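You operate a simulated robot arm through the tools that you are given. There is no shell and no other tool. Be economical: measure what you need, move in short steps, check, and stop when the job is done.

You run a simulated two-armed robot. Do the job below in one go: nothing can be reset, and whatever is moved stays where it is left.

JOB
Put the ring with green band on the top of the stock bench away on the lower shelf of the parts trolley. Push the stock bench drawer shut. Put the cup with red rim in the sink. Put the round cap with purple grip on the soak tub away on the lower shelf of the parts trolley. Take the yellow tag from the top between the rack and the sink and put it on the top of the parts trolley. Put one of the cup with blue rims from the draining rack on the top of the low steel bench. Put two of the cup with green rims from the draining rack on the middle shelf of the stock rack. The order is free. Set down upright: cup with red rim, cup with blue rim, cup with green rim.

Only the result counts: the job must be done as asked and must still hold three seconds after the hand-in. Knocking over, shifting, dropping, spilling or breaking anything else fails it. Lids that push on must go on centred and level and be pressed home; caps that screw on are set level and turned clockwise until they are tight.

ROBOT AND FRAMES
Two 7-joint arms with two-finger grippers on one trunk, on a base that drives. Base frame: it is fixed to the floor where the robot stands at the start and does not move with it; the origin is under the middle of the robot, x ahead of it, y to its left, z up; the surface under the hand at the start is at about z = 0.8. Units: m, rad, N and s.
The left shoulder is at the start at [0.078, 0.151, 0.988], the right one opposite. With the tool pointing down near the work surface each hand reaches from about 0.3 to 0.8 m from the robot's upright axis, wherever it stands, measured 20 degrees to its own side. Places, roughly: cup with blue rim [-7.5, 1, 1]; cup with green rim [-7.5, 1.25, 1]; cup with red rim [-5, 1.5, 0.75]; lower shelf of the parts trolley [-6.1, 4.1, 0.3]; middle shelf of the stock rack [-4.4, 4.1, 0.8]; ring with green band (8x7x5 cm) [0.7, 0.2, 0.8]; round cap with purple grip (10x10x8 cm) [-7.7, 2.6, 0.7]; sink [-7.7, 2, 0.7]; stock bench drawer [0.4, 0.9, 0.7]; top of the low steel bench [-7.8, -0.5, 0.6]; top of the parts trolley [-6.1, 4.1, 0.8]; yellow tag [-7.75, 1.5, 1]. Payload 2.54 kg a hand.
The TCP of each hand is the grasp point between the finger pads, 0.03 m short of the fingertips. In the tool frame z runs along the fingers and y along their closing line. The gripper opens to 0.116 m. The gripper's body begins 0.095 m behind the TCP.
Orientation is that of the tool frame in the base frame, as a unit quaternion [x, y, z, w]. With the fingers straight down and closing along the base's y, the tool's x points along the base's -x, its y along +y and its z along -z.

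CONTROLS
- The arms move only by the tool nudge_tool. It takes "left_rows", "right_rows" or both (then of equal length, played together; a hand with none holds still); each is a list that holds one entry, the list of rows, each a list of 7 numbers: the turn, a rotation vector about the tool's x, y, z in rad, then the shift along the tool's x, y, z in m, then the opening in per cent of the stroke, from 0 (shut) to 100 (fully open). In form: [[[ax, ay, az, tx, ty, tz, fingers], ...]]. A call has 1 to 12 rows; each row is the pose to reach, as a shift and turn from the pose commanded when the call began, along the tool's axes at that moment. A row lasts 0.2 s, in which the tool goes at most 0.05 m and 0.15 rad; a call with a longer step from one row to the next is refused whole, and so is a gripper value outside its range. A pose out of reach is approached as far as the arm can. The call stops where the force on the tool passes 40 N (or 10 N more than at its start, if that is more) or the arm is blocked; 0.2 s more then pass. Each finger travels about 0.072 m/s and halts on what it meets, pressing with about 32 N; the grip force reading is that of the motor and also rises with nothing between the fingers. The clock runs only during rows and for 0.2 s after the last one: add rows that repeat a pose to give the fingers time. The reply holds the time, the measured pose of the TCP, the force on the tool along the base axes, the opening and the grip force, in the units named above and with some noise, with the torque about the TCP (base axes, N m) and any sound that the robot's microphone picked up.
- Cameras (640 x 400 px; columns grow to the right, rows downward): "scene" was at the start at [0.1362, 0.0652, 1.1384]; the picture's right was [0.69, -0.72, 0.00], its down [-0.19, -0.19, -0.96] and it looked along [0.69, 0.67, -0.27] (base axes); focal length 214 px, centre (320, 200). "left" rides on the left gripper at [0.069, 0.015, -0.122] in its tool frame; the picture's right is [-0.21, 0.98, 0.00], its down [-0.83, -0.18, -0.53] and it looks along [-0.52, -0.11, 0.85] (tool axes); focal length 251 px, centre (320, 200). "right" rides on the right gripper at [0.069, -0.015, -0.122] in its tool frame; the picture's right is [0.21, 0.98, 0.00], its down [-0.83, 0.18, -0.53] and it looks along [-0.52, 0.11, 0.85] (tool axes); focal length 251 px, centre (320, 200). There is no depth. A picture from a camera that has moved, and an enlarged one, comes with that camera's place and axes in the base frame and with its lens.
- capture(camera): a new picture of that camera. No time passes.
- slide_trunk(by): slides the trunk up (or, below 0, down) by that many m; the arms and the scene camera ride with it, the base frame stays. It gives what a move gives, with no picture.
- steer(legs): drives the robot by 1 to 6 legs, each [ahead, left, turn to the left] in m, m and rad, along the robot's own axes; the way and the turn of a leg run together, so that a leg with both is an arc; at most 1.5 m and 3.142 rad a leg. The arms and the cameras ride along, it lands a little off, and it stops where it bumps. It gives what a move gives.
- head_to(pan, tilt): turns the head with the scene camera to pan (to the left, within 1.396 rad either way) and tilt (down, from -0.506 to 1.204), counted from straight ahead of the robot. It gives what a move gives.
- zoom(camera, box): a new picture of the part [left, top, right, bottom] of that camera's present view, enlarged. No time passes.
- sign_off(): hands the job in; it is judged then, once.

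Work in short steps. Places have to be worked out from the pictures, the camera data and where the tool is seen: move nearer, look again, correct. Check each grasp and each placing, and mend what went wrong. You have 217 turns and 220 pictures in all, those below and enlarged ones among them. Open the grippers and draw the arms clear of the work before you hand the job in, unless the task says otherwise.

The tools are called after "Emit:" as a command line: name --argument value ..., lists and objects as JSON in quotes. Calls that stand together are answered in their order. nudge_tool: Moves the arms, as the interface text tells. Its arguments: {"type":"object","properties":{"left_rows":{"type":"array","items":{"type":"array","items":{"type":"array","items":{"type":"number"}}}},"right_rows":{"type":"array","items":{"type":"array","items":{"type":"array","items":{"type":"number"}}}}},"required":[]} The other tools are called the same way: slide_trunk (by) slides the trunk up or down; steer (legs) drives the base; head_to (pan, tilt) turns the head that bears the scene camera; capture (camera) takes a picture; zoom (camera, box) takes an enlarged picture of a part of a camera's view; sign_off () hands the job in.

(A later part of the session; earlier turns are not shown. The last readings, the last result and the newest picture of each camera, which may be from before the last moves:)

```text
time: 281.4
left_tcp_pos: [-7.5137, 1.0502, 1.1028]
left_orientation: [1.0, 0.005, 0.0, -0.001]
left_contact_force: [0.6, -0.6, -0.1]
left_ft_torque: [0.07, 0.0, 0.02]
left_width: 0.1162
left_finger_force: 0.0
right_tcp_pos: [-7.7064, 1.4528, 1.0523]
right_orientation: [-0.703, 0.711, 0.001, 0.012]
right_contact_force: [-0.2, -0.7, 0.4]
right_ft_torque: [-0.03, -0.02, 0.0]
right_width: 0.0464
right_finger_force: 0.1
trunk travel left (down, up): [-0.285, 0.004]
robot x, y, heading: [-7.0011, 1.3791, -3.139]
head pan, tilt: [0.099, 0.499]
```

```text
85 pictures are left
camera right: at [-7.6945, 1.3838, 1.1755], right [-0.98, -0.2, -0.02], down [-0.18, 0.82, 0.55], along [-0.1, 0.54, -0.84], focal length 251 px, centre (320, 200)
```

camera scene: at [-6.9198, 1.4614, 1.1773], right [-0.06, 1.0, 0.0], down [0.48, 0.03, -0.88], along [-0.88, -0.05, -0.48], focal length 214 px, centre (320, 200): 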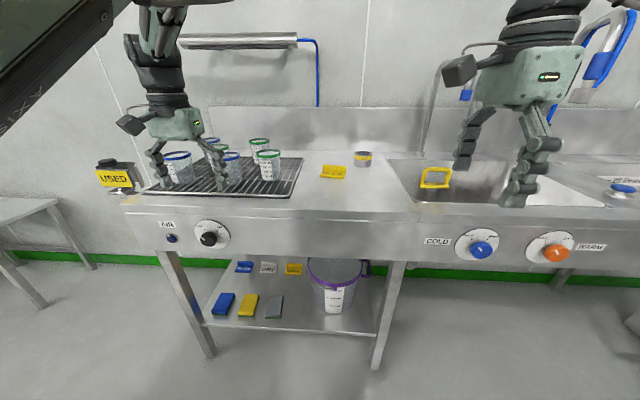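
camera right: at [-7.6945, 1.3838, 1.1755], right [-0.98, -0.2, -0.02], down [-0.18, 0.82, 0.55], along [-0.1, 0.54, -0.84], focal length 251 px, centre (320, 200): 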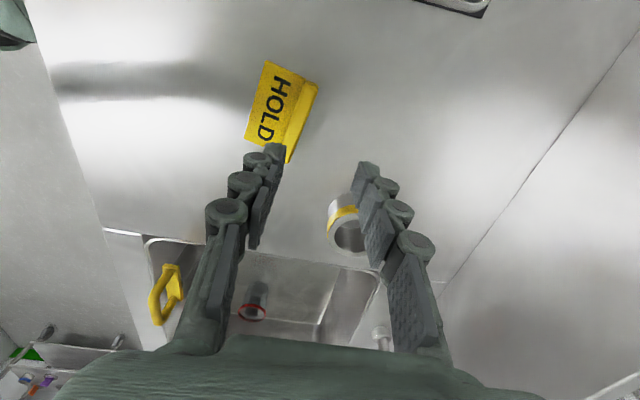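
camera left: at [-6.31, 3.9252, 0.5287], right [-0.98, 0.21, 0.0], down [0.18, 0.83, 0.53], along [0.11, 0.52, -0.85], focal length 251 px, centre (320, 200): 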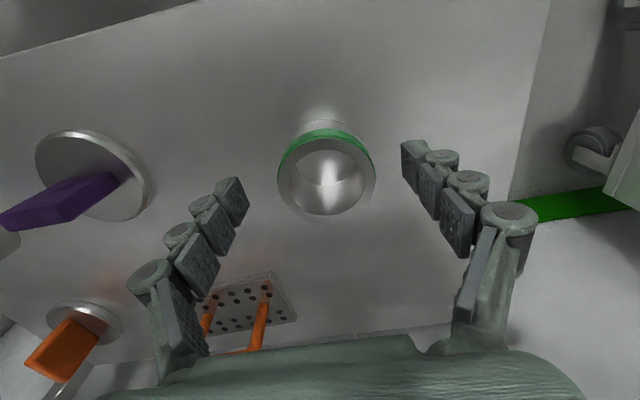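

The wrist view puts the flange at (−7.689, 1.467), top z≈0.91, turned ≈0.19 rad (counter z≈0.88). Adjust and lower to z≈0.95, then verify.

Emit:
nudge_tool --right_rows '[[[0, 0, 0.1, -0.007, -0.009, 0, 45], [0, 0, 0.18, -0.014, -0.017, 0.02, 45], [0, 0, 0.18, -0.014, -0.017, 0.06, 45], [0, 0, 0.18, -0.014, -0.017, 0.1, 45]]]'

Emit:
capture --camera "right"

```text
time: 282.4
left_tcp_pos: [-7.5156, 1.054, 1.1036]
left_orientation: [1.0, 0.004, 0.0, -0.001]
left_contact_force: [0.3, 0.0, 0.5]
left_ft_torque: [-0.03, 0.0, 0.0]
left_width: 0.1159
left_finger_force: 0.1
right_tcp_pos: [-7.6888, 1.472, 0.9508]
right_orientation: [-0.636, 0.771, -0.001, 0.01]
right_contact_force: [0.5, 0.2, 0.1]
right_ft_torque: [0.0, -0.01, 0.0]
right_width: 0.0523
right_finger_force: 0.0
trunk travel left (down, up): [-0.285, 0.004]
robot x, y, heading: [-6.9987, 1.3761, -3.139]
head pan, tilt: [0.099, 0.499]
```

```text
84 pictures are left
camera right: at [-7.6898, 1.4, 1.0732], right [-1.0, -0.02, -0.02], down [-0.03, 0.84, 0.54], along [0.0, 0.54, -0.84], focal length 251 px, centre (320, 200)
```

right: 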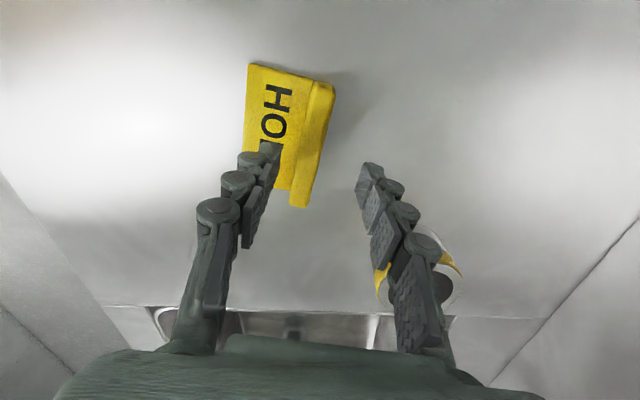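

Aligned to within 6 mm. Lower to z≈0.92 and close on the flange.

Emit:
nudge_tool --right_rows '[[[0, 0, 0, 0.003, -0.006, 0.015, 45], [0, 0, 0, 0.003, -0.006, 0.029, 45], [0, 0, 0, 0.003, -0.006, 0.029, 10], [0, 0, 0, 0.003, -0.006, 0.029, 0], [0, 0, 0, 0.003, -0.006, 0.029, 0], [0, 0, 0, 0.003, -0.006, 0.029, 0]]]'

Emit:
capture --camera "right"

```text
time: 283.8
left_tcp_pos: [-7.5145, 1.0542, 1.1034]
left_orientation: [1.0, 0.005, 0.0, -0.002]
left_contact_force: [1.0, -0.2, -0.9]
left_ft_torque: [0.02, -0.02, 0.0]
left_width: 0.1162
left_finger_force: 0.0
right_tcp_pos: [-7.6833, 1.4694, 0.9235]
right_orientation: [-0.637, 0.771, -0.001, 0.01]
right_contact_force: [-0.9, -1.2, -0.5]
right_ft_torque: [-0.01, 0.04, 0.02]
right_width: 0.0144
right_finger_force: 32.4
trunk travel left (down, up): [-0.285, 0.004]
robot x, y, heading: [-6.9964, 1.3778, -3.143]
head pan, tilt: [0.099, 0.499]
```

```text
83 pictures are left
camera right: at [-7.6843, 1.3981, 1.0455], right [-1.0, -0.03, -0.02], down [-0.03, 0.84, 0.54], along [0.0, 0.54, -0.84], focal length 251 px, centre (320, 200)
```

right: 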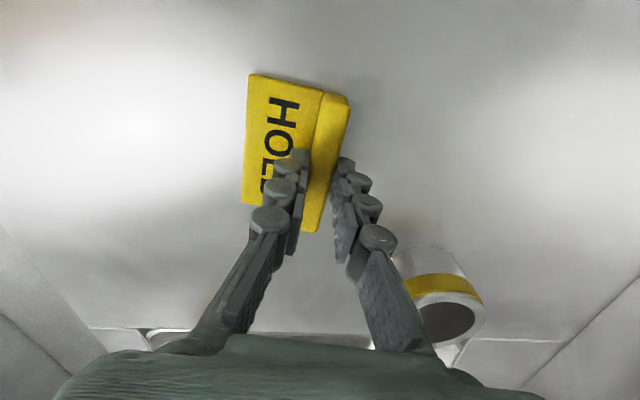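

Gripped. Lift the tag and take a left-hand view of the rack.

Emit:
nudge_tool --right_rows '[[[0, 0, 0, 0, 0, -0.02, 0], [0, 0, 0, 0, 0, -0.06, 0], [0, 0, 0, 0, 0, -0.1, 0], [0, 0, 0, 0, -0.03, -0.13, 0], [0, 0, 0, 0, -0.07, -0.15, 0], [0, 0, 0, -0.01, -0.11, -0.15, 0], [0, 0, 0, -0.03, -0.15, -0.15, 0]]]'

Emit:
capture --camera "left"

Emit:
capture --camera "scene"

```text
time: 285.4
left_tcp_pos: [-7.5141, 1.0528, 1.1044]
left_orientation: [1.0, 0.004, -0.001, -0.001]
left_contact_force: [-0.2, 1.1, 0.0]
left_ft_torque: [0.0, 0.0, 0.01]
left_width: 0.116
left_finger_force: 0.1
right_tcp_pos: [-7.5316, 1.4701, 1.0732]
right_orientation: [-0.636, 0.772, -0.001, 0.009]
right_contact_force: [0.8, 0.6, -0.5]
right_ft_torque: [0.0, 0.03, -0.01]
right_width: 0.0146
right_finger_force: 32.0
trunk travel left (down, up): [-0.285, 0.004]
robot x, y, heading: [-6.9984, 1.381, -3.141]
head pan, tilt: [0.099, 0.499]
```

```text
82 pictures are left
camera left: at [-7.4441, 1.0395, 1.2261], right [-0.21, -0.98, 0.0], down [-0.83, 0.17, 0.53], along [-0.52, 0.11, -0.85], focal length 251 px, centre (320, 200)
```

left: 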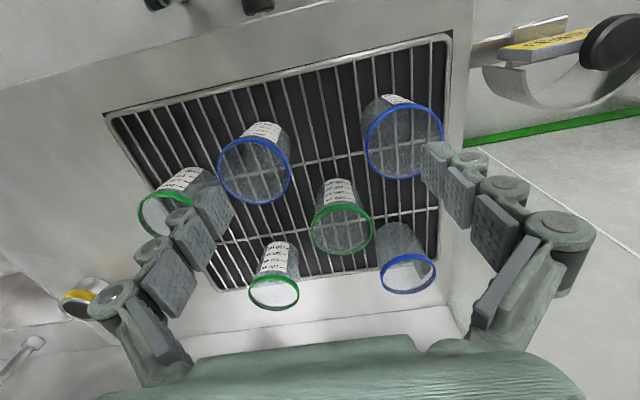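

```text
81 pictures are left
camera scene: at [-7.1565, 1.3681, 1.1785], right [-0.13, 0.99, 0.0], down [0.46, 0.06, -0.88], along [-0.88, -0.11, -0.47], focal length 214 px, centre (320, 200)
```

scene: 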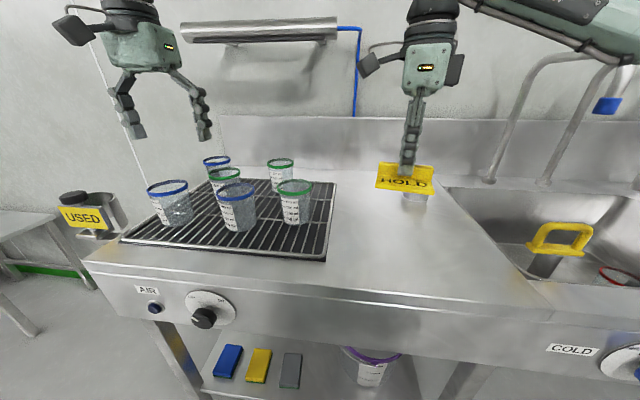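

Triangulated: front-left blue-rim cup at (−7.555, 0.969), rim z≈0.97. Move the left hand above it to z≈1.03 and verify.

Emit:
nudge_tool --left_rows '[[[0, 0, 0, -0.015, 0.03, 0, 100], [0, 0, 0, -0.03, 0.06, 0, 100], [0, 0, 0, -0.041, 0.084, 0.03, 100], [0, 0, 0, -0.041, 0.084, 0.072, 100]]]'

Emit:
capture --camera "left"

```text
time: 286.4
left_tcp_pos: [-7.5585, 0.9662, 1.031]
left_orientation: [1.0, 0.004, -0.001, 0.0]
left_contact_force: [0.3, 0.8, -0.6]
left_ft_torque: [0.02, 0.02, 0.01]
left_width: 0.116
left_finger_force: 0.0
right_tcp_pos: [-7.5325, 1.4684, 1.0719]
right_orientation: [-0.637, 0.771, -0.001, 0.011]
right_contact_force: [0.2, -0.1, 0.1]
right_ft_torque: [0.03, -0.02, 0.01]
right_width: 0.0149
right_finger_force: 32.4
trunk travel left (down, up): [-0.285, 0.004]
robot x, y, heading: [-6.9982, 1.3811, -3.137]
head pan, tilt: [0.099, 0.499]
```

```text
80 pictures are left
camera left: at [-7.4883, 0.9523, 1.1529], right [-0.21, -0.98, 0.0], down [-0.83, 0.17, 0.53], along [-0.52, 0.11, -0.85], focal length 251 px, centre (320, 200)
```

left: 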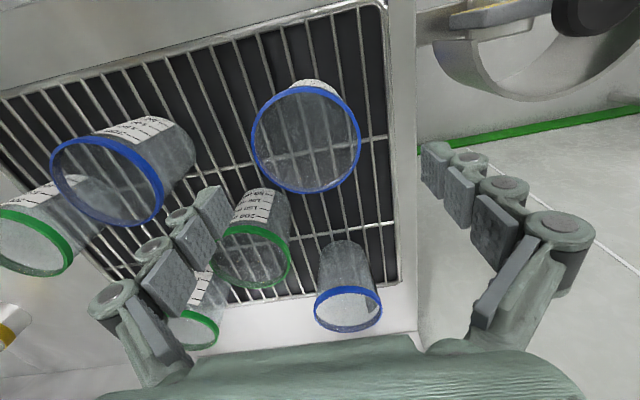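

Fine-tune (+1.3 cm x, +0.8 cm y), descend to z≈0.952 and close.

Emit:
nudge_tool --left_rows '[[[0, 0, 0, 0.013, -0.008, 0.02, 100], [0, 0, 0, 0.013, -0.008, 0.05, 100], [0, 0, 0, 0.013, -0.008, 0.079, 100], [0, 0, 0, 0.013, -0.008, 0.079, 60], [0, 0, 0, 0.013, -0.008, 0.079, 40], [0, 0, 0, 0.013, -0.008, 0.079, 40], [0, 0, 0, 0.013, -0.008, 0.079, 40]]]'

Emit:
nudge_tool --left_rows '[[[0, 0, 0, 0, 0, -0.02, 40], [0, 0, 0, 0, 0, -0.05, 40], [0, 0, 0, 0, 0, -0.09, 40], [0, 0, 0, 0.01, 0, -0.13, 40]]]'

Emit:
capture --camera "left"

```text
time: 288.0
left_tcp_pos: [-7.543, 0.9753, 0.9543]
left_orientation: [1.0, 0.004, 0.0, 0.0]
left_contact_force: [-0.2, 0.2, 1.6]
left_ft_torque: [0.03, 0.02, 0.05]
left_width: 0.0677
left_finger_force: 31.9
right_tcp_pos: [-7.5331, 1.4692, 1.0715]
right_orientation: [-0.636, 0.771, 0.0, 0.009]
right_contact_force: [0.5, 0.8, -0.9]
right_ft_torque: [0.02, -0.01, 0.01]
right_width: 0.0149
right_finger_force: 31.8
trunk travel left (down, up): [-0.285, 0.004]
robot x, y, heading: [-7.0008, 1.3778, -3.143]
head pan, tilt: [0.099, 0.499]
```

```text
time: 289.0
left_tcp_pos: [-7.5363, 0.9777, 1.081]
left_orientation: [1.0, 0.005, 0.001, 0.001]
left_contact_force: [0.5, -0.1, -1.0]
left_ft_torque: [0.0, -0.02, 0.03]
left_width: 0.0675
left_finger_force: 32.0
right_tcp_pos: [-7.5305, 1.4695, 1.0729]
right_orientation: [-0.637, 0.771, 0.0, 0.009]
right_contact_force: [-0.5, 0.4, -0.2]
right_ft_torque: [-0.03, 0.04, 0.0]
right_width: 0.0149
right_finger_force: 31.7
trunk travel left (down, up): [-0.285, 0.004]
robot x, y, heading: [-6.9986, 1.376, -3.139]
head pan, tilt: [0.099, 0.499]
```

```text
79 pictures are left
camera left: at [-7.466, 0.9632, 1.2036], right [-0.21, -0.98, 0.0], down [-0.83, 0.17, 0.53], along [-0.52, 0.11, -0.85], focal length 251 px, centre (320, 200)
```

left: 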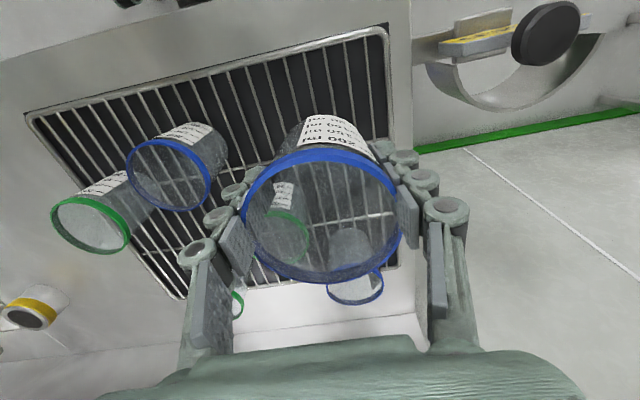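

Blue cup held. Back off, then slide left towards the low steel bench.

Emit:
steer --legs '[[-0.5, 0, 0], [0, 1.2, 0]]'

Emit:
capture --camera "scene"

```text
time: 303.6
left_tcp_pos: [-7.0269, -0.2515, 1.0809]
left_orientation: [1.0, 0.007, 0.0, 0.0]
left_contact_force: [-0.5, -1.1, 0.0]
left_ft_torque: [-0.02, 0.01, 0.02]
left_width: 0.0674
left_finger_force: 32.1
right_tcp_pos: [-7.0237, 0.2412, 1.0722]
right_orientation: [-0.638, 0.77, 0.0, 0.011]
right_contact_force: [-0.4, -0.6, 0.2]
right_ft_torque: [0.02, -0.02, 0.05]
right_width: 0.0149
right_finger_force: 32.2
trunk travel left (down, up): [-0.285, 0.004]
robot x, y, heading: [-6.4917, 0.1524, -3.136]
head pan, tilt: [0.099, 0.499]
```

```text
78 pictures are left
camera scene: at [-6.6487, 0.1433, 1.1773], right [-0.1, 0.99, 0.0], down [0.48, 0.05, -0.88], along [-0.87, -0.09, -0.48], focal length 214 px, centre (320, 200)
```

scene: 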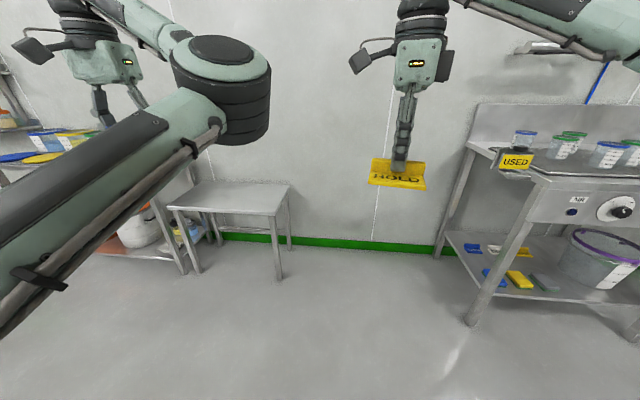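

The bench top is empty, about x −7.5…−7.87, y −0.68…−0.2, z≈0.6. Drive up and lower the trunk.

Emit:
steer --legs '[[0, 0.25, 0], [0.5, 0, 0]]'

Emit:
slide_trunk --by -0.22

Emit:
capture --camera "left"

Emit:
capture --camera "scene"

```text
time: 309.1
left_tcp_pos: [-7.5315, -0.5062, 1.0817]
left_orientation: [1.0, 0.01, 0.001, -0.001]
left_contact_force: [0.2, -0.4, -0.4]
left_ft_torque: [-0.01, 0.01, 0.04]
left_width: 0.0673
left_finger_force: 31.9
right_tcp_pos: [-7.5311, -0.0151, 1.0725]
right_orientation: [-0.641, 0.768, -0.001, 0.011]
right_contact_force: [-0.4, 0.4, -0.6]
right_ft_torque: [0.02, -0.02, 0.03]
right_width: 0.0145
right_finger_force: 32.2
trunk travel left (down, up): [-0.285, 0.004]
robot x, y, heading: [-6.9955, -0.0988, -3.125]
head pan, tilt: [0.099, 0.499]
```

```text
time: 311.5
left_tcp_pos: [-7.5297, -0.507, 0.8609]
left_orientation: [1.0, 0.009, 0.0, -0.001]
left_contact_force: [0.3, 0.1, 0.5]
left_ft_torque: [-0.02, -0.01, -0.02]
left_width: 0.0674
left_finger_force: 31.4
right_tcp_pos: [-7.5311, -0.0148, 0.8529]
right_orientation: [-0.641, 0.767, -0.001, 0.011]
right_contact_force: [-0.3, -0.3, 0.7]
right_ft_torque: [0.0, 0.02, -0.01]
right_width: 0.0149
right_finger_force: 32.0
trunk travel left (down, up): [-0.065, 0.224]
robot x, y, heading: [-7.0001, -0.0983, -3.129]
head pan, tilt: [0.099, 0.499]
```

```text
77 pictures are left
camera left: at [-7.4599, -0.5201, 0.9832], right [-0.2, -0.98, 0.0], down [-0.83, 0.16, 0.53], along [-0.52, 0.1, -0.85], focal length 251 px, centre (320, 200)
```

left: 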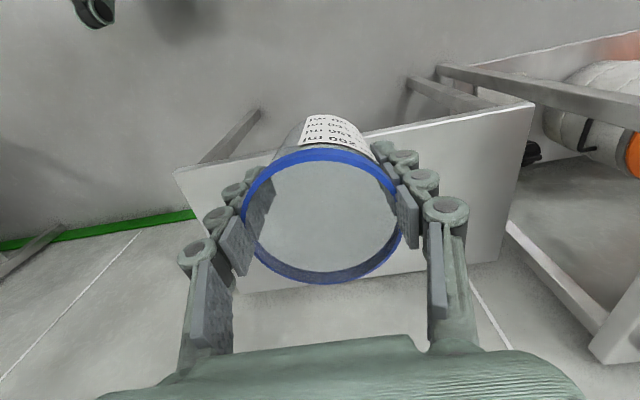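

```text
76 pictures are left
camera scene: at [-7.1549, -0.1094, 0.9574], right [-0.11, 0.99, 0.0], down [0.48, 0.05, -0.88], along [-0.87, -0.1, -0.48], focal length 214 px, centre (320, 200)
```

scene: 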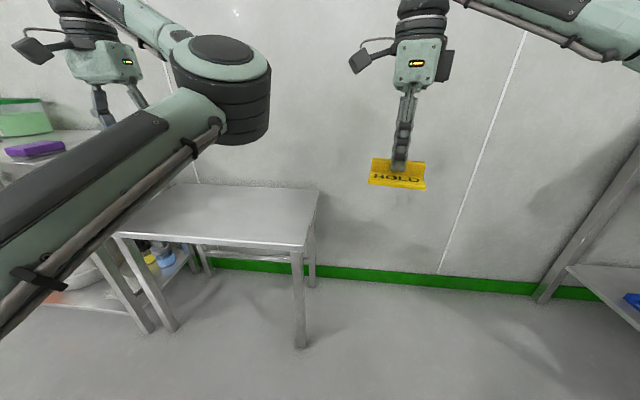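

Bench measured: front edge x≈−7.595, y −0.81…−0.245. Drive 12 cm ahead, then move the cup over (−7.73, −0.52) and lower.

Emit:
steer --legs '[[0.12, 0, -0.015]]'

Emit:
nudge_tool --left_rows '[[[0, 0, 0, -0.03, 0.01, 0.01, 40], [0, 0, 0, -0.06, 0.02, 0.03, 40], [0, 0, 0, -0.08, 0.02, 0.07, 40], [0, 0, 0, -0.08, 0.02, 0.11, 40], [0, 0, 0, -0.08, 0.02, 0.145, 40], [0, 0, 0, -0.08, 0.02, 0.165, 40]]]'

Emit:
capture --camera "left"

```text
time: 312.7
left_tcp_pos: [-7.6549, -0.4978, 0.8617]
left_orientation: [1.0, 0.003, 0.0, -0.001]
left_contact_force: [0.0, -0.3, -1.0]
left_ft_torque: [-0.04, -0.02, -0.02]
left_width: 0.0674
left_finger_force: 32.5
right_tcp_pos: [-7.6479, -0.0074, 0.8514]
right_orientation: [-0.634, 0.773, -0.001, 0.009]
right_contact_force: [0.1, 0.2, 0.3]
right_ft_torque: [-0.02, 0.02, -0.02]
right_width: 0.0148
right_finger_force: 31.5
trunk travel left (down, up): [-0.065, 0.224]
robot x, y, heading: [-7.1167, -0.1017, 3.139]
head pan, tilt: [0.099, 0.499]
```

```text
time: 314.1
left_tcp_pos: [-7.7351, -0.5209, 0.6976]
left_orientation: [1.0, 0.002, -0.001, 0.0]
left_contact_force: [0.0, 0.0, 0.2]
left_ft_torque: [-0.02, -0.03, 0.04]
left_width: 0.0676
left_finger_force: 32.0
right_tcp_pos: [-7.6477, -0.0064, 0.8524]
right_orientation: [-0.635, 0.773, -0.001, 0.01]
right_contact_force: [0.6, -0.5, -0.7]
right_ft_torque: [0.0, 0.03, -0.02]
right_width: 0.0146
right_finger_force: 32.1
trunk travel left (down, up): [-0.065, 0.224]
robot x, y, heading: [-7.1172, -0.1011, 3.138]
head pan, tilt: [0.099, 0.499]
```

```text
75 pictures are left
camera left: at [-7.6658, -0.5343, 0.8198], right [-0.21, -0.98, 0.0], down [-0.83, 0.18, 0.53], along [-0.52, 0.11, -0.85], focal length 251 px, centre (320, 200)
```

left: 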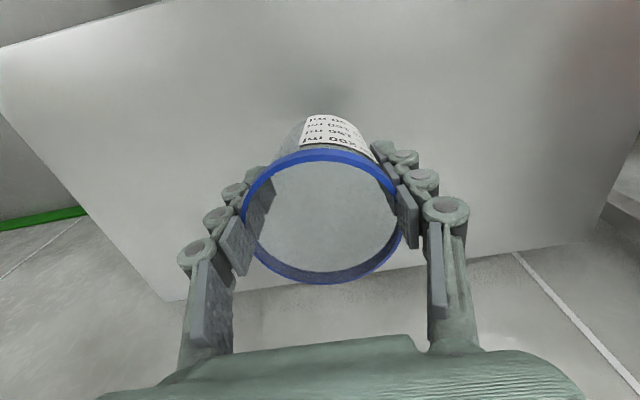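

Lower stepwise until contact, one small step at a time.

Emit:
nudge_tool --left_rows '[[[0, 0, 0, 0, 0, 0.006, 40], [0, 0, 0, 0, 0, 0.012, 40]]]'

```text
time: 314.7
left_tcp_pos: [-7.7326, -0.5188, 0.6858]
left_orientation: [1.0, 0.002, 0.0, -0.001]
left_contact_force: [-0.4, 0.7, 0.0]
left_ft_torque: [-0.01, 0.01, 0.01]
left_width: 0.0673
left_finger_force: 31.9
right_tcp_pos: [-7.6479, -0.0065, 0.8523]
right_orientation: [-0.634, 0.773, -0.001, 0.01]
right_contact_force: [-0.9, -0.1, -0.6]
right_ft_torque: [-0.04, 0.02, 0.01]
right_width: 0.0148
right_finger_force: 32.2
trunk travel left (down, up): [-0.065, 0.224]
robot x, y, heading: [-7.1208, -0.1029, 3.135]
head pan, tilt: [0.099, 0.499]
```

Emit:
nudge_tool --left_rows '[[[0, 0, 0, 0, 0, 0.005, 40], [0, 0, 0, 0, 0, 0.01, 40]]]'

```text
time: 315.3
left_tcp_pos: [-7.733, -0.5207, 0.676]
left_orientation: [1.0, 0.002, 0.0, 0.0]
left_contact_force: [0.1, 0.4, 0.4]
left_ft_torque: [0.01, 0.01, -0.01]
left_width: 0.0675
left_finger_force: 31.4
right_tcp_pos: [-7.6484, -0.0062, 0.8527]
right_orientation: [-0.634, 0.773, -0.002, 0.01]
right_contact_force: [-0.3, 0.7, -0.6]
right_ft_torque: [0.01, -0.02, 0.01]
right_width: 0.015
right_finger_force: 32.3
trunk travel left (down, up): [-0.065, 0.224]
robot x, y, heading: [-7.1149, -0.1007, 3.136]
head pan, tilt: [0.099, 0.499]
```

Emit:
nudge_tool --left_rows '[[[0, 0, 0, 0, 0, 0.005, 40], [0, 0, 0, 0, 0, 0.009, 40]]]'

```text
time: 315.9
left_tcp_pos: [-7.7347, -0.5193, 0.667]
left_orientation: [1.0, 0.002, 0.0, -0.001]
left_contact_force: [-0.1, -0.1, -0.3]
left_ft_torque: [-0.01, 0.01, 0.0]
left_width: 0.0676
left_finger_force: 32.1
right_tcp_pos: [-7.6477, -0.006, 0.8521]
right_orientation: [-0.635, 0.773, -0.001, 0.01]
right_contact_force: [-0.2, 0.1, -0.8]
right_ft_torque: [0.01, 0.0, -0.01]
right_width: 0.0148
right_finger_force: 32.4
trunk travel left (down, up): [-0.065, 0.224]
robot x, y, heading: [-7.1149, -0.0989, 3.14]
head pan, tilt: [0.099, 0.499]
```

Emit:
nudge_tool --left_rows '[[[0, 0, 0, 0, 0, 0.004, 40], [0, 0, 0, 0, 0, 0.008, 40]]]'

Emit:
capture --camera "left"

```text
time: 316.5
left_tcp_pos: [-7.7342, -0.5179, 0.6573]
left_orientation: [1.0, 0.003, 0.0, 0.0]
left_contact_force: [-0.8, 0.1, -0.6]
left_ft_torque: [-0.01, 0.01, -0.05]
left_width: 0.0675
left_finger_force: 31.9
right_tcp_pos: [-7.6489, -0.0065, 0.8526]
right_orientation: [-0.635, 0.772, -0.002, 0.01]
right_contact_force: [0.2, 0.6, 0.4]
right_ft_torque: [0.04, 0.02, -0.04]
right_width: 0.015
right_finger_force: 31.9
trunk travel left (down, up): [-0.065, 0.224]
robot x, y, heading: [-7.1146, -0.0936, 3.137]
head pan, tilt: [0.099, 0.499]
```

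```text
74 pictures are left
camera left: at [-7.6649, -0.533, 0.779], right [-0.21, -0.98, 0.0], down [-0.83, 0.18, 0.53], along [-0.52, 0.11, -0.85], focal length 251 px, centre (320, 200)
```

left: 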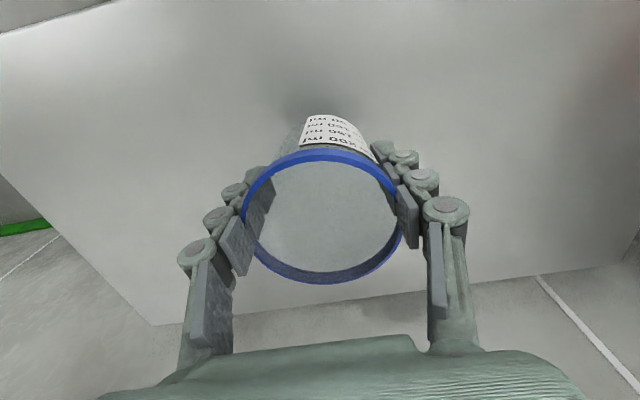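

Emit:
nudge_tool --left_rows '[[[0, 0, 0, 0, 0, 0.006, 40], [0, 0, 0, 0, 0, 0.012, 40]]]'

```text
time: 317.1
left_tcp_pos: [-7.7338, -0.5184, 0.6461]
left_orientation: [1.0, 0.003, 0.0, -0.001]
left_contact_force: [-0.2, -0.6, -0.5]
left_ft_torque: [0.04, 0.01, 0.01]
left_width: 0.0677
left_finger_force: 32.4
right_tcp_pos: [-7.6478, -0.006, 0.8527]
right_orientation: [-0.635, 0.773, -0.001, 0.01]
right_contact_force: [-0.1, 0.1, 0.1]
right_ft_torque: [-0.01, -0.01, 0.0]
right_width: 0.0147
right_finger_force: 32.3
trunk travel left (down, up): [-0.065, 0.224]
robot x, y, heading: [-7.1144, -0.1012, 3.132]
head pan, tilt: [0.099, 0.499]
```

Emit:
nudge_tool --left_rows '[[[0, 0, 0, 0, 0, 0.004, 40], [0, 0, 0, 0, 0, 0.008, 40]]]'

```text
time: 317.7
left_tcp_pos: [-7.7361, -0.5194, 0.6374]
left_orientation: [1.0, 0.003, -0.001, -0.001]
left_contact_force: [-0.2, -0.6, 0.3]
left_ft_torque: [0.0, 0.02, 0.03]
left_width: 0.0675
left_finger_force: 31.7
right_tcp_pos: [-7.6488, -0.0073, 0.8516]
right_orientation: [-0.634, 0.773, -0.001, 0.01]
right_contact_force: [0.5, -0.5, -0.9]
right_ft_torque: [-0.01, 0.04, 0.0]
right_width: 0.0148
right_finger_force: 31.9
trunk travel left (down, up): [-0.065, 0.224]
robot x, y, heading: [-7.1181, -0.098, 3.136]
head pan, tilt: [0.099, 0.499]
```

Emit:
nudge_tool --left_rows '[[[0, 0, 0, 0, 0, 0.004, 40], [0, 0, 0, 0, 0, 0.007, 40]]]'

```text
time: 318.3
left_tcp_pos: [-7.7346, -0.5189, 0.63]
left_orientation: [1.0, 0.003, 0.001, -0.001]
left_contact_force: [0.7, 0.5, -0.7]
left_ft_torque: [-0.03, 0.02, 0.02]
left_width: 0.0676
left_finger_force: 31.9
right_tcp_pos: [-7.649, -0.0056, 0.8521]
right_orientation: [-0.635, 0.773, 0.0, 0.01]
right_contact_force: [-0.5, 0.4, -0.5]
right_ft_torque: [-0.01, 0.01, 0.02]
right_width: 0.0148
right_finger_force: 32.5
trunk travel left (down, up): [-0.065, 0.224]
robot x, y, heading: [-7.1157, -0.0986, 3.135]
head pan, tilt: [0.099, 0.499]
```

Emit:
nudge_tool --left_rows '[[[0, 0, 0, 0, 0, 0.004, 40], [0, 0, 0, 0, 0, 0.007, 40]]]'

Emit:
capture --camera "left"

```text
time: 318.9
left_tcp_pos: [-7.7345, -0.518, 0.6225]
left_orientation: [1.0, 0.002, 0.001, -0.001]
left_contact_force: [-0.1, -1.0, -1.5]
left_ft_torque: [0.01, -0.01, 0.01]
left_width: 0.0674
left_finger_force: 32.1
right_tcp_pos: [-7.6482, -0.0065, 0.8519]
right_orientation: [-0.635, 0.773, -0.001, 0.01]
right_contact_force: [0.4, 0.0, -0.2]
right_ft_torque: [0.02, 0.0, 0.0]
right_width: 0.0146
right_finger_force: 32.3
trunk travel left (down, up): [-0.065, 0.224]
robot x, y, heading: [-7.1154, -0.0966, 3.136]
head pan, tilt: [0.099, 0.499]
```

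```text
73 pictures are left
camera left: at [-7.6651, -0.5324, 0.7445], right [-0.21, -0.98, 0.0], down [-0.83, 0.18, 0.53], along [-0.52, 0.11, -0.85], focal length 251 px, centre (320, 200)
```

left: 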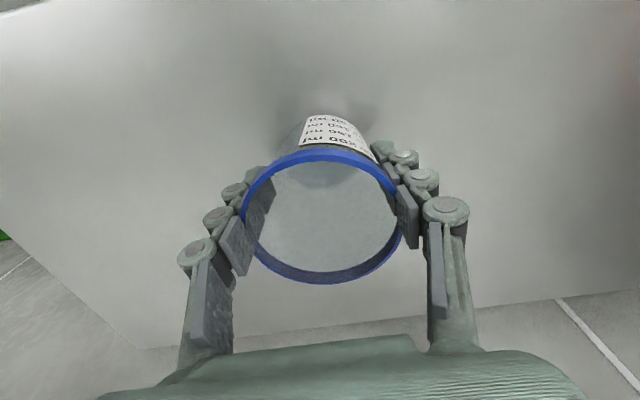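

Emit:
nudge_tool --left_rows '[[[0, 0, 0, 0, 0, 0.003, 40], [0, 0, 0, 0, 0, 0.006, 40]]]'

```text
time: 319.5
left_tcp_pos: [-7.7358, -0.5167, 0.6223]
left_orientation: [1.0, 0.002, -0.003, 0.001]
left_contact_force: [1.5, 4.6, 26.4]
left_ft_torque: [0.79, -0.22, -0.01]
left_width: 0.0674
left_finger_force: 31.4
right_tcp_pos: [-7.6478, -0.0055, 0.8544]
right_orientation: [-0.635, 0.773, 0.0, 0.009]
right_contact_force: [0.9, 0.9, -1.4]
right_ft_torque: [0.0, -0.01, -0.03]
right_width: 0.0148
right_finger_force: 32.1
trunk travel left (down, up): [-0.065, 0.224]
robot x, y, heading: [-7.1167, -0.0959, 3.133]
head pan, tilt: [0.099, 0.499]
```

Contact. Ease back 5 mm, open, rise.

Emit:
nudge_tool --left_rows '[[[0, 0, 0, 0, 0, -0.005, 40], [0, 0, 0, 0, 0, -0.005, 70], [0, 0, 0, 0, 0, -0.005, 100], [0, 0, 0, 0, 0, -0.005, 100], [0, 0, 0, 0, 0, -0.005, 100]]]'

Emit:
nudge_tool --left_rows '[[[0, 0, 0, 0, 0, -0.03, 100], [0, 0, 0, 0, 0, -0.07, 100], [0, 0, 0, 0, 0, -0.11, 100], [0, 0, 0, 0, 0, -0.15, 100], [0, 0, 0, 0.03, 0, -0.18, 100]]]'

Emit:
capture --camera "left"

```text
time: 320.7
left_tcp_pos: [-7.735, -0.5186, 0.6216]
left_orientation: [1.0, 0.002, 0.0, -0.001]
left_contact_force: [-0.4, 0.7, 0.6]
left_ft_torque: [0.01, -0.01, 0.01]
left_width: 0.1161
left_finger_force: 0.1
right_tcp_pos: [-7.648, -0.0055, 0.8535]
right_orientation: [-0.635, 0.772, -0.001, 0.01]
right_contact_force: [-0.6, -0.5, -0.3]
right_ft_torque: [0.03, 0.0, 0.03]
right_width: 0.0144
right_finger_force: 32.1
trunk travel left (down, up): [-0.065, 0.224]
robot x, y, heading: [-7.1177, -0.1007, 3.139]
head pan, tilt: [0.099, 0.499]
```

```text
time: 321.9
left_tcp_pos: [-7.7077, -0.5183, 0.8045]
left_orientation: [1.0, 0.003, -0.001, -0.001]
left_contact_force: [0.1, -0.2, -0.5]
left_ft_torque: [0.03, -0.02, 0.01]
left_width: 0.116
left_finger_force: 0.1
right_tcp_pos: [-7.6473, -0.0061, 0.8536]
right_orientation: [-0.635, 0.773, -0.001, 0.009]
right_contact_force: [-0.1, 0.4, -1.3]
right_ft_torque: [0.03, -0.02, 0.0]
right_width: 0.0146
right_finger_force: 31.7
trunk travel left (down, up): [-0.065, 0.224]
robot x, y, heading: [-7.1177, -0.0987, 3.14]
head pan, tilt: [0.099, 0.499]
```

```text
72 pictures are left
camera left: at [-7.6372, -0.5332, 0.9265], right [-0.21, -0.98, 0.0], down [-0.83, 0.18, 0.53], along [-0.52, 0.11, -0.85], focal length 251 px, centre (320, 200)
```

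left: 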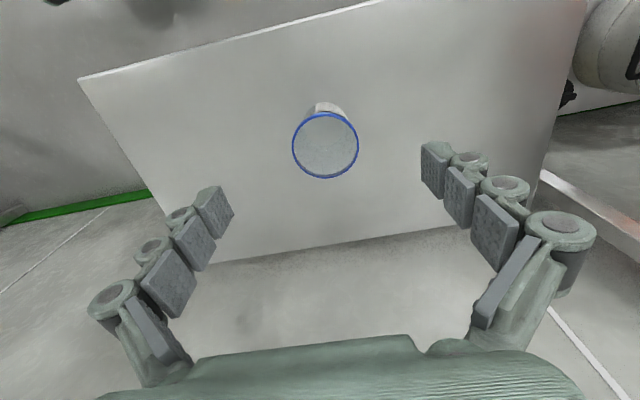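

Blue cup stands on the low bench. Now carry the tag to the trolley: raise the trunk, back off, turn to +y and drive up.

Emit:
slide_trunk --by 0.22

Emit:
steer --legs '[[-0.7, 0, 0], [0, 0, -1.57], [1.5, 0, 0], [1.4, 0, 0]]'

Emit:
head_to --pan 0.0 --tilt 0.4

Emit:
capture --camera "scene"

```text
time: 324.2
left_tcp_pos: [-7.7075, -0.518, 1.0252]
left_orientation: [1.0, 0.003, 0.0, 0.0]
left_contact_force: [-0.5, -0.9, 0.8]
left_ft_torque: [0.0, -0.02, -0.03]
left_width: 0.116
left_finger_force: 0.2
right_tcp_pos: [-7.6489, -0.0061, 1.0717]
right_orientation: [-0.635, 0.772, -0.001, 0.01]
right_contact_force: [-0.2, -0.2, -0.6]
right_ft_torque: [0.01, -0.03, 0.0]
right_width: 0.015
right_finger_force: 32.1
trunk travel left (down, up): [-0.285, 0.004]
robot x, y, heading: [-7.1171, -0.0958, 3.139]
head pan, tilt: [0.099, 0.499]
```

```text
time: 345.7
left_tcp_pos: [-6.793, 3.3996, 1.024]
left_orientation: [-0.701, 0.713, 0.0, 0.001]
left_contact_force: [-0.9, 0.6, 0.3]
left_ft_torque: [-0.03, 0.0, -0.03]
left_width: 0.1162
left_finger_force: 0.1
right_tcp_pos: [-6.2806, 3.3291, 1.0719]
right_orientation: [0.109, 0.994, -0.008, 0.006]
right_contact_force: [0.3, 0.9, 0.3]
right_ft_torque: [0.01, 0.0, 0.02]
right_width: 0.0148
right_finger_force: 32.0
trunk travel left (down, up): [-0.285, 0.004]
robot x, y, heading: [-6.3839, 2.7969, 1.547]
head pan, tilt: [0.099, 0.499]
```

```text
time: 346.3
left_tcp_pos: [-6.792, 3.3986, 1.0229]
left_orientation: [-0.701, 0.713, -0.001, 0.0]
left_contact_force: [-0.7, -0.1, 0.2]
left_ft_torque: [-0.01, -0.02, 0.0]
left_width: 0.1162
left_finger_force: 0.1
right_tcp_pos: [-6.2823, 3.3296, 1.0727]
right_orientation: [0.109, 0.994, -0.006, 0.005]
right_contact_force: [0.5, -0.3, -0.5]
right_ft_torque: [-0.03, 0.02, 0.02]
right_width: 0.0147
right_finger_force: 31.6
trunk travel left (down, up): [-0.285, 0.004]
robot x, y, heading: [-6.385, 2.7964, 1.545]
head pan, tilt: [0.0, 0.4]
```

```text
71 pictures are left
camera scene: at [-6.3815, 2.9605, 1.1864], right [1.0, -0.03, 0.0], down [-0.01, -0.39, -0.92], along [0.02, 0.92, -0.39], focal length 214 px, centre (320, 200)
```

scene: 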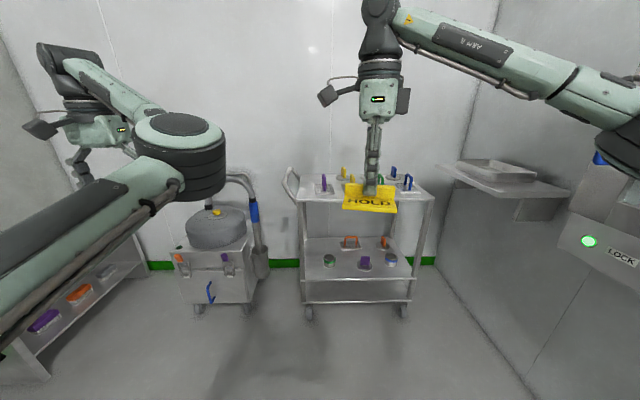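

Emit:
zoom --camera "scene" --box '[280, 155, 450, 225]'

```text
3.76 times, centred on (365, 190) of scene
camera zoom: at [-6.3815, 2.9605, 1.1864], right [1.0, -0.03, 0.0], down [-0.01, -0.39, -0.92], along [0.02, 0.92, -0.39], focal length 807 px, centre (151, 238)
```

zoom: 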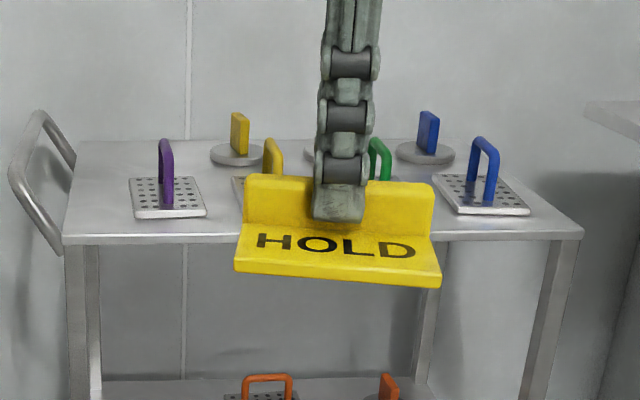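

Ring and cap are seen on the lower shelf. Behind the purple tray the top is free (x −6.46…−6.27, y 4.11…4.28). I raise/retract the left hand, square the tag, and drive up.

Emit:
nudge_tool --left_rows '[[[0, 0, 0, 0.03, 0, -0.03, 100], [0, 0, 0, 0.06, 0, -0.06, 100], [0, 0, 0, 0.09, 0, -0.09, 100], [0, 0, 0, 0.12, 0, -0.1, 100], [0, 0, 0, 0.15, 0, -0.1, 100]]]' --right_rows '[[[0, 0, -0.07, 0, 0, 0, 0], [0, 0, -0.14, 0, 0, 0, 0], [0, 0, -0.2, 0, 0, 0, 0], [0, 0, -0.2, 0, 0, 0, 0], [0, 0, -0.2, 0, 0, 0, 0]]]'

Emit:
steer --legs '[[0, 0.085, 0.025], [0.7, 0, 0]]'

Emit:
capture --camera "right"

Emit:
capture --camera "scene"

```text
time: 347.5
left_tcp_pos: [-6.7942, 3.2501, 1.1221]
left_orientation: [-0.7, 0.714, 0.0, 0.001]
left_contact_force: [0.3, 0.3, -0.2]
left_ft_torque: [-0.01, -0.03, 0.03]
left_width: 0.1159
left_finger_force: 0.0
right_tcp_pos: [-6.2821, 3.3291, 1.0723]
right_orientation: [0.009, 1.0, -0.008, 0.005]
right_contact_force: [0.1, -0.2, 0.1]
right_ft_torque: [0.01, -0.01, 0.01]
right_width: 0.0148
right_finger_force: 32.1
trunk travel left (down, up): [-0.285, 0.004]
robot x, y, heading: [-6.3884, 2.7987, 1.541]
head pan, tilt: [0.0, 0.4]
```

```text
time: 352.5
left_tcp_pos: [-6.8848, 3.9483, 1.122]
left_orientation: [0.707, -0.707, 0.0, 0.0]
left_contact_force: [-1.3, 0.3, -0.6]
left_ft_torque: [-0.01, 0.0, -0.01]
left_width: 0.1162
left_finger_force: 0.0
right_tcp_pos: [-6.3734, 4.0382, 1.0736]
right_orientation: [-0.001, 1.0, -0.008, 0.006]
right_contact_force: [-0.3, -0.1, -0.4]
right_ft_torque: [-0.05, 0.02, -0.04]
right_width: 0.0148
right_finger_force: 32.2
trunk travel left (down, up): [-0.285, 0.004]
robot x, y, heading: [-6.4697, 3.5078, 1.562]
head pan, tilt: [0.0, 0.4]
```

```text
69 pictures are left
camera right: at [-6.4453, 4.0254, 1.1948], right [-0.22, 0.98, -0.02], down [0.82, 0.19, 0.54], along [0.53, 0.1, -0.84], focal length 251 px, centre (320, 200)
```

right: 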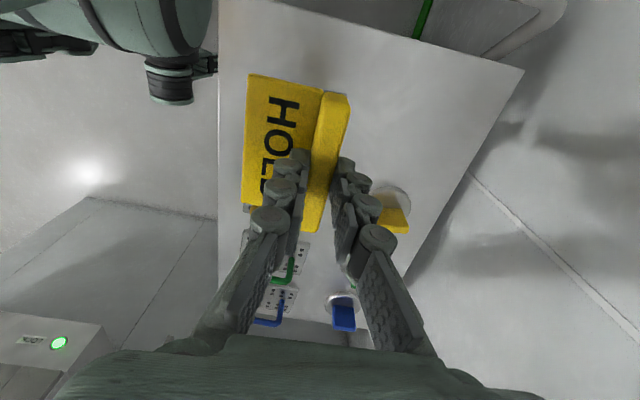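

```text
68 pictures are left
camera scene: at [-6.4668, 3.6673, 1.1863], right [1.0, -0.01, 0.0], down [0.0, -0.39, -0.92], along [0.01, 0.92, -0.39], focal length 214 px, centre (320, 200)
```

scene: 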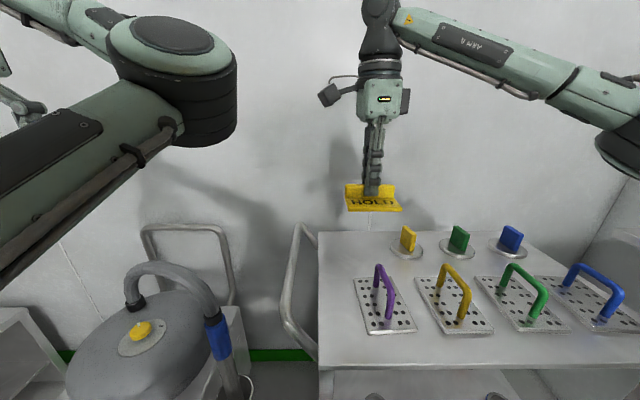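

The free back-left area is confirmed: x −6.46…−6.26, y 4.08…4.29. Move the tag forward to y≈4.205 and lower to z≈0.87.

Emit:
nudge_tool --right_rows '[[[0, 0, 0, 0, 0.04, 0, 0], [0, 0, 0, 0, 0.08, 0, 0], [0, 0, 0, 0, 0.12, 0, 0], [0, 0, 0, 0, 0.155, 0.02, 0], [0, 0, 0, 0, 0.168, 0.06, 0], [0, 0, 0, 0, 0.168, 0.1, 0], [0, 0, 0, 0, 0.168, 0.14, 0], [0, 0, 0, 0, 0.168, 0.18, 0], [0, 0, 0, 0, 0.168, 0.205, 0]]]'

Emit:
capture --camera "scene"

```text
time: 354.5
left_tcp_pos: [-6.8858, 3.9482, 1.1218]
left_orientation: [0.707, -0.707, 0.0, 0.0]
left_contact_force: [-0.5, 0.1, -0.1]
left_ft_torque: [0.01, -0.02, -0.01]
left_width: 0.116
left_finger_force: 0.1
right_tcp_pos: [-6.373, 4.2019, 0.8631]
right_orientation: [0.0, 1.0, -0.007, 0.006]
right_contact_force: [0.0, 0.7, -0.3]
right_ft_torque: [-0.03, -0.01, 0.0]
right_width: 0.0149
right_finger_force: 31.8
trunk travel left (down, up): [-0.285, 0.004]
robot x, y, heading: [-6.4681, 3.5051, 1.565]
head pan, tilt: [0.0, 0.4]
```

```text
67 pictures are left
camera scene: at [-6.4668, 3.6672, 1.1864], right [1.0, -0.01, 0.0], down [0.0, -0.39, -0.92], along [0.01, 0.92, -0.39], focal length 214 px, centre (320, 200)
```

scene: 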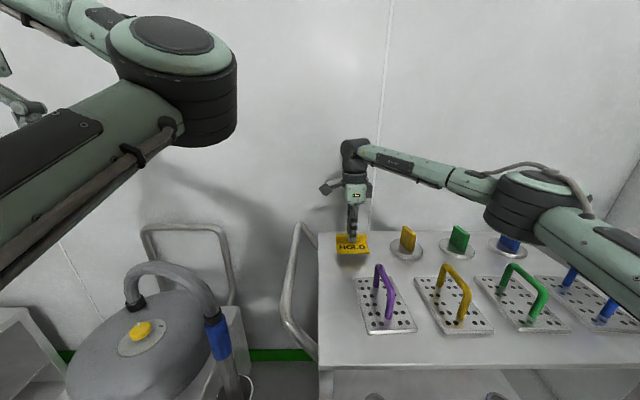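

Position is good. Lower the last centimetres carefully.

Emit:
nudge_tool --right_rows '[[[0, 0, 0, 0, 0, 0.006, 0], [0, 0, 0, 0, 0, 0.012, 0]]]'

```text
time: 355.1
left_tcp_pos: [-6.8857, 3.9479, 1.1216]
left_orientation: [0.708, -0.706, 0.001, -0.001]
left_contact_force: [0.7, -0.9, -0.4]
left_ft_torque: [-0.05, -0.02, 0.0]
left_width: 0.1159
left_finger_force: 0.1
right_tcp_pos: [-6.3737, 4.2022, 0.852]
right_orientation: [-0.001, 1.0, -0.008, 0.006]
right_contact_force: [-0.1, -0.7, -0.8]
right_ft_torque: [-0.03, 0.0, 0.0]
right_width: 0.015
right_finger_force: 32.3
trunk travel left (down, up): [-0.285, 0.004]
robot x, y, heading: [-6.468, 3.5055, 1.565]
head pan, tilt: [0.0, 0.4]
```

Emit:
nudge_tool --right_rows '[[[0, 0, 0, 0, 0, 0.004, 0], [0, 0, 0, 0, 0, 0.007, 0]]]'

```text
time: 355.7
left_tcp_pos: [-6.8862, 3.9475, 1.1227]
left_orientation: [0.708, -0.706, 0.0, -0.001]
left_contact_force: [0.2, 0.1, -0.1]
left_ft_torque: [0.01, 0.01, -0.03]
left_width: 0.1157
left_finger_force: 0.0
right_tcp_pos: [-6.3732, 4.2025, 0.8447]
right_orientation: [-0.001, 1.0, -0.007, 0.007]
right_contact_force: [0.8, 0.0, 0.1]
right_ft_torque: [0.0, -0.02, -0.01]
right_width: 0.0145
right_finger_force: 31.7
trunk travel left (down, up): [-0.285, 0.004]
robot x, y, heading: [-6.4731, 3.5063, 1.566]
head pan, tilt: [0.0, 0.4]
```

Emit:
nudge_tool --right_rows '[[[0, 0, 0, 0, 0, 0.003, 0], [0, 0, 0, 0, 0, 0.006, 0]]]'

```text
time: 356.3
left_tcp_pos: [-6.8865, 3.9468, 1.1213]
left_orientation: [0.708, -0.707, 0.0, -0.002]
left_contact_force: [0.7, 0.1, 0.2]
left_ft_torque: [-0.01, -0.02, 0.0]
left_width: 0.1163
left_finger_force: 0.0
right_tcp_pos: [-6.3725, 4.202, 0.8441]
right_orientation: [-0.002, 1.0, -0.004, 0.006]
right_contact_force: [-1.5, 0.5, 14.2]
right_ft_torque: [0.04, -0.59, 0.02]
right_width: 0.0147
right_finger_force: 32.1
trunk travel left (down, up): [-0.285, 0.004]
robot x, y, heading: [-6.4677, 3.5077, 1.566]
head pan, tilt: [0.0, 0.4]
```

Contact. Release the tag and rise straight up.

Emit:
nudge_tool --right_rows '[[[0, 0, 0, 0, 0, -0.002, 0], [0, 0, 0, 0, 0, -0.002, 20], [0, 0, 0, 0, 0, -0.002, 40], [0, 0, 0, 0, 0, -0.002, 40]]]'

Emit:
nudge_tool --right_rows '[[[0, 0, 0, 0, 0, -0.03, 40], [0, 0, 0, 0, 0, -0.07, 40], [0, 0, 0, 0, 0, -0.11, 40], [0, 0, 0, 0, 0, -0.15, 40], [0, 0, 0, 0, 0, -0.19, 40], [0, 0, 0, 0, -0.04, -0.22, 40], [0, 0, 0, 0, -0.08, -0.22, 40], [0, 0, 0, 0, -0.12, -0.22, 60]]]'

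Emit:
capture --camera "scene"

```text
time: 357.3
left_tcp_pos: [-6.8858, 3.9483, 1.1218]
left_orientation: [0.708, -0.706, 0.0, -0.001]
left_contact_force: [0.3, -0.5, -0.6]
left_ft_torque: [-0.02, -0.03, -0.01]
left_width: 0.116
left_finger_force: 0.0
right_tcp_pos: [-6.3726, 4.2022, 0.8415]
right_orientation: [-0.001, 1.0, -0.008, 0.006]
right_contact_force: [-0.3, -0.7, -0.9]
right_ft_torque: [0.0, -0.01, -0.03]
right_width: 0.0465
right_finger_force: 0.1
trunk travel left (down, up): [-0.285, 0.004]
robot x, y, heading: [-6.4723, 3.505, 1.56]
head pan, tilt: [0.0, 0.4]
```

```text
time: 359.1
left_tcp_pos: [-6.8842, 3.9469, 1.1222]
left_orientation: [0.708, -0.706, -0.001, 0.0]
left_contact_force: [-0.5, 0.2, -0.4]
left_ft_torque: [0.02, 0.04, 0.01]
left_width: 0.1162
left_finger_force: 0.0
right_tcp_pos: [-6.3755, 4.0852, 1.0642]
right_orientation: [-0.001, 1.0, -0.008, 0.005]
right_contact_force: [0.1, -0.5, 0.3]
right_ft_torque: [0.06, -0.01, 0.02]
right_width: 0.0697
right_finger_force: 0.1
trunk travel left (down, up): [-0.285, 0.004]
robot x, y, heading: [-6.471, 3.5039, 1.569]
head pan, tilt: [0.0, 0.4]
```

```text
66 pictures are left
camera scene: at [-6.4665, 3.6664, 1.1866], right [1.0, -0.01, 0.0], down [0.0, -0.39, -0.92], along [0.01, 0.92, -0.39], focal length 214 px, centre (320, 200)
```

scene: 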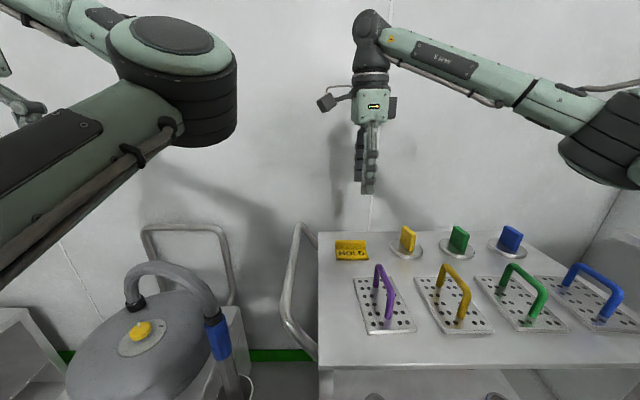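

Tag is on the trolley top. Back off and return to the rack for the two green-rimmed cups.

Emit:
steer --legs '[[-1.1, 0, 0], [0, 0, 1.57], [0, 1.3, 0], [0.42, 0, 0]]'

Emit:
capture --camera "right"

Emit:
capture --camera "scene"

```text
time: 383.2
left_tcp_pos: [-7.3511, 0.6821, 1.1222]
left_orientation: [1.0, 0.004, 0.0, -0.001]
left_contact_force: [-0.8, 0.2, 0.0]
left_ft_torque: [0.01, -0.02, -0.03]
left_width: 0.116
left_finger_force: 0.0
right_tcp_pos: [-7.4927, 1.1906, 1.0639]
right_orientation: [0.71, -0.704, 0.001, -0.01]
right_contact_force: [0.0, -0.2, 0.3]
right_ft_torque: [-0.05, -0.02, 0.0]
right_width: 0.0695
right_finger_force: 0.0
trunk travel left (down, up): [-0.285, 0.004]
robot x, y, heading: [-6.9128, 1.0986, 3.141]
head pan, tilt: [0.0, 0.4]
```

```text
65 pictures are left
camera right: at [-7.4794, 1.12, 1.1858], right [-0.97, -0.22, -0.02], down [-0.2, 0.82, 0.54], along [-0.11, 0.53, -0.84], focal length 251 px, centre (320, 200)
```

right: 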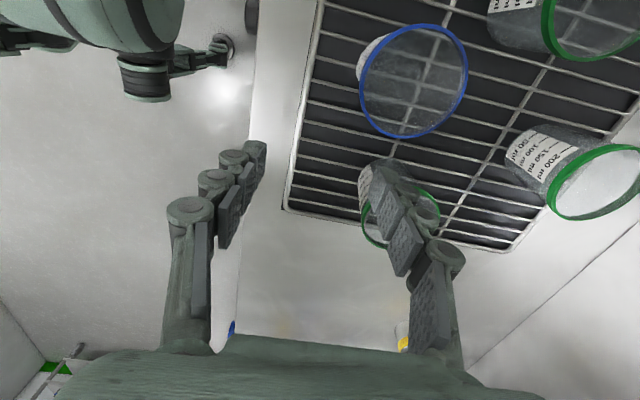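

```text
64 pictures are left
camera scene: at [-7.0713, 1.101, 1.1863], right [0.0, 1.0, 0.0], down [0.39, 0.0, -0.92], along [-0.92, 0.0, -0.39], focal length 214 px, centre (320, 200)
```

scene: 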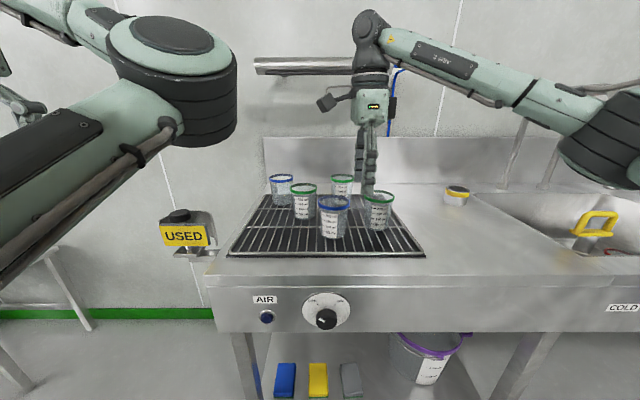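

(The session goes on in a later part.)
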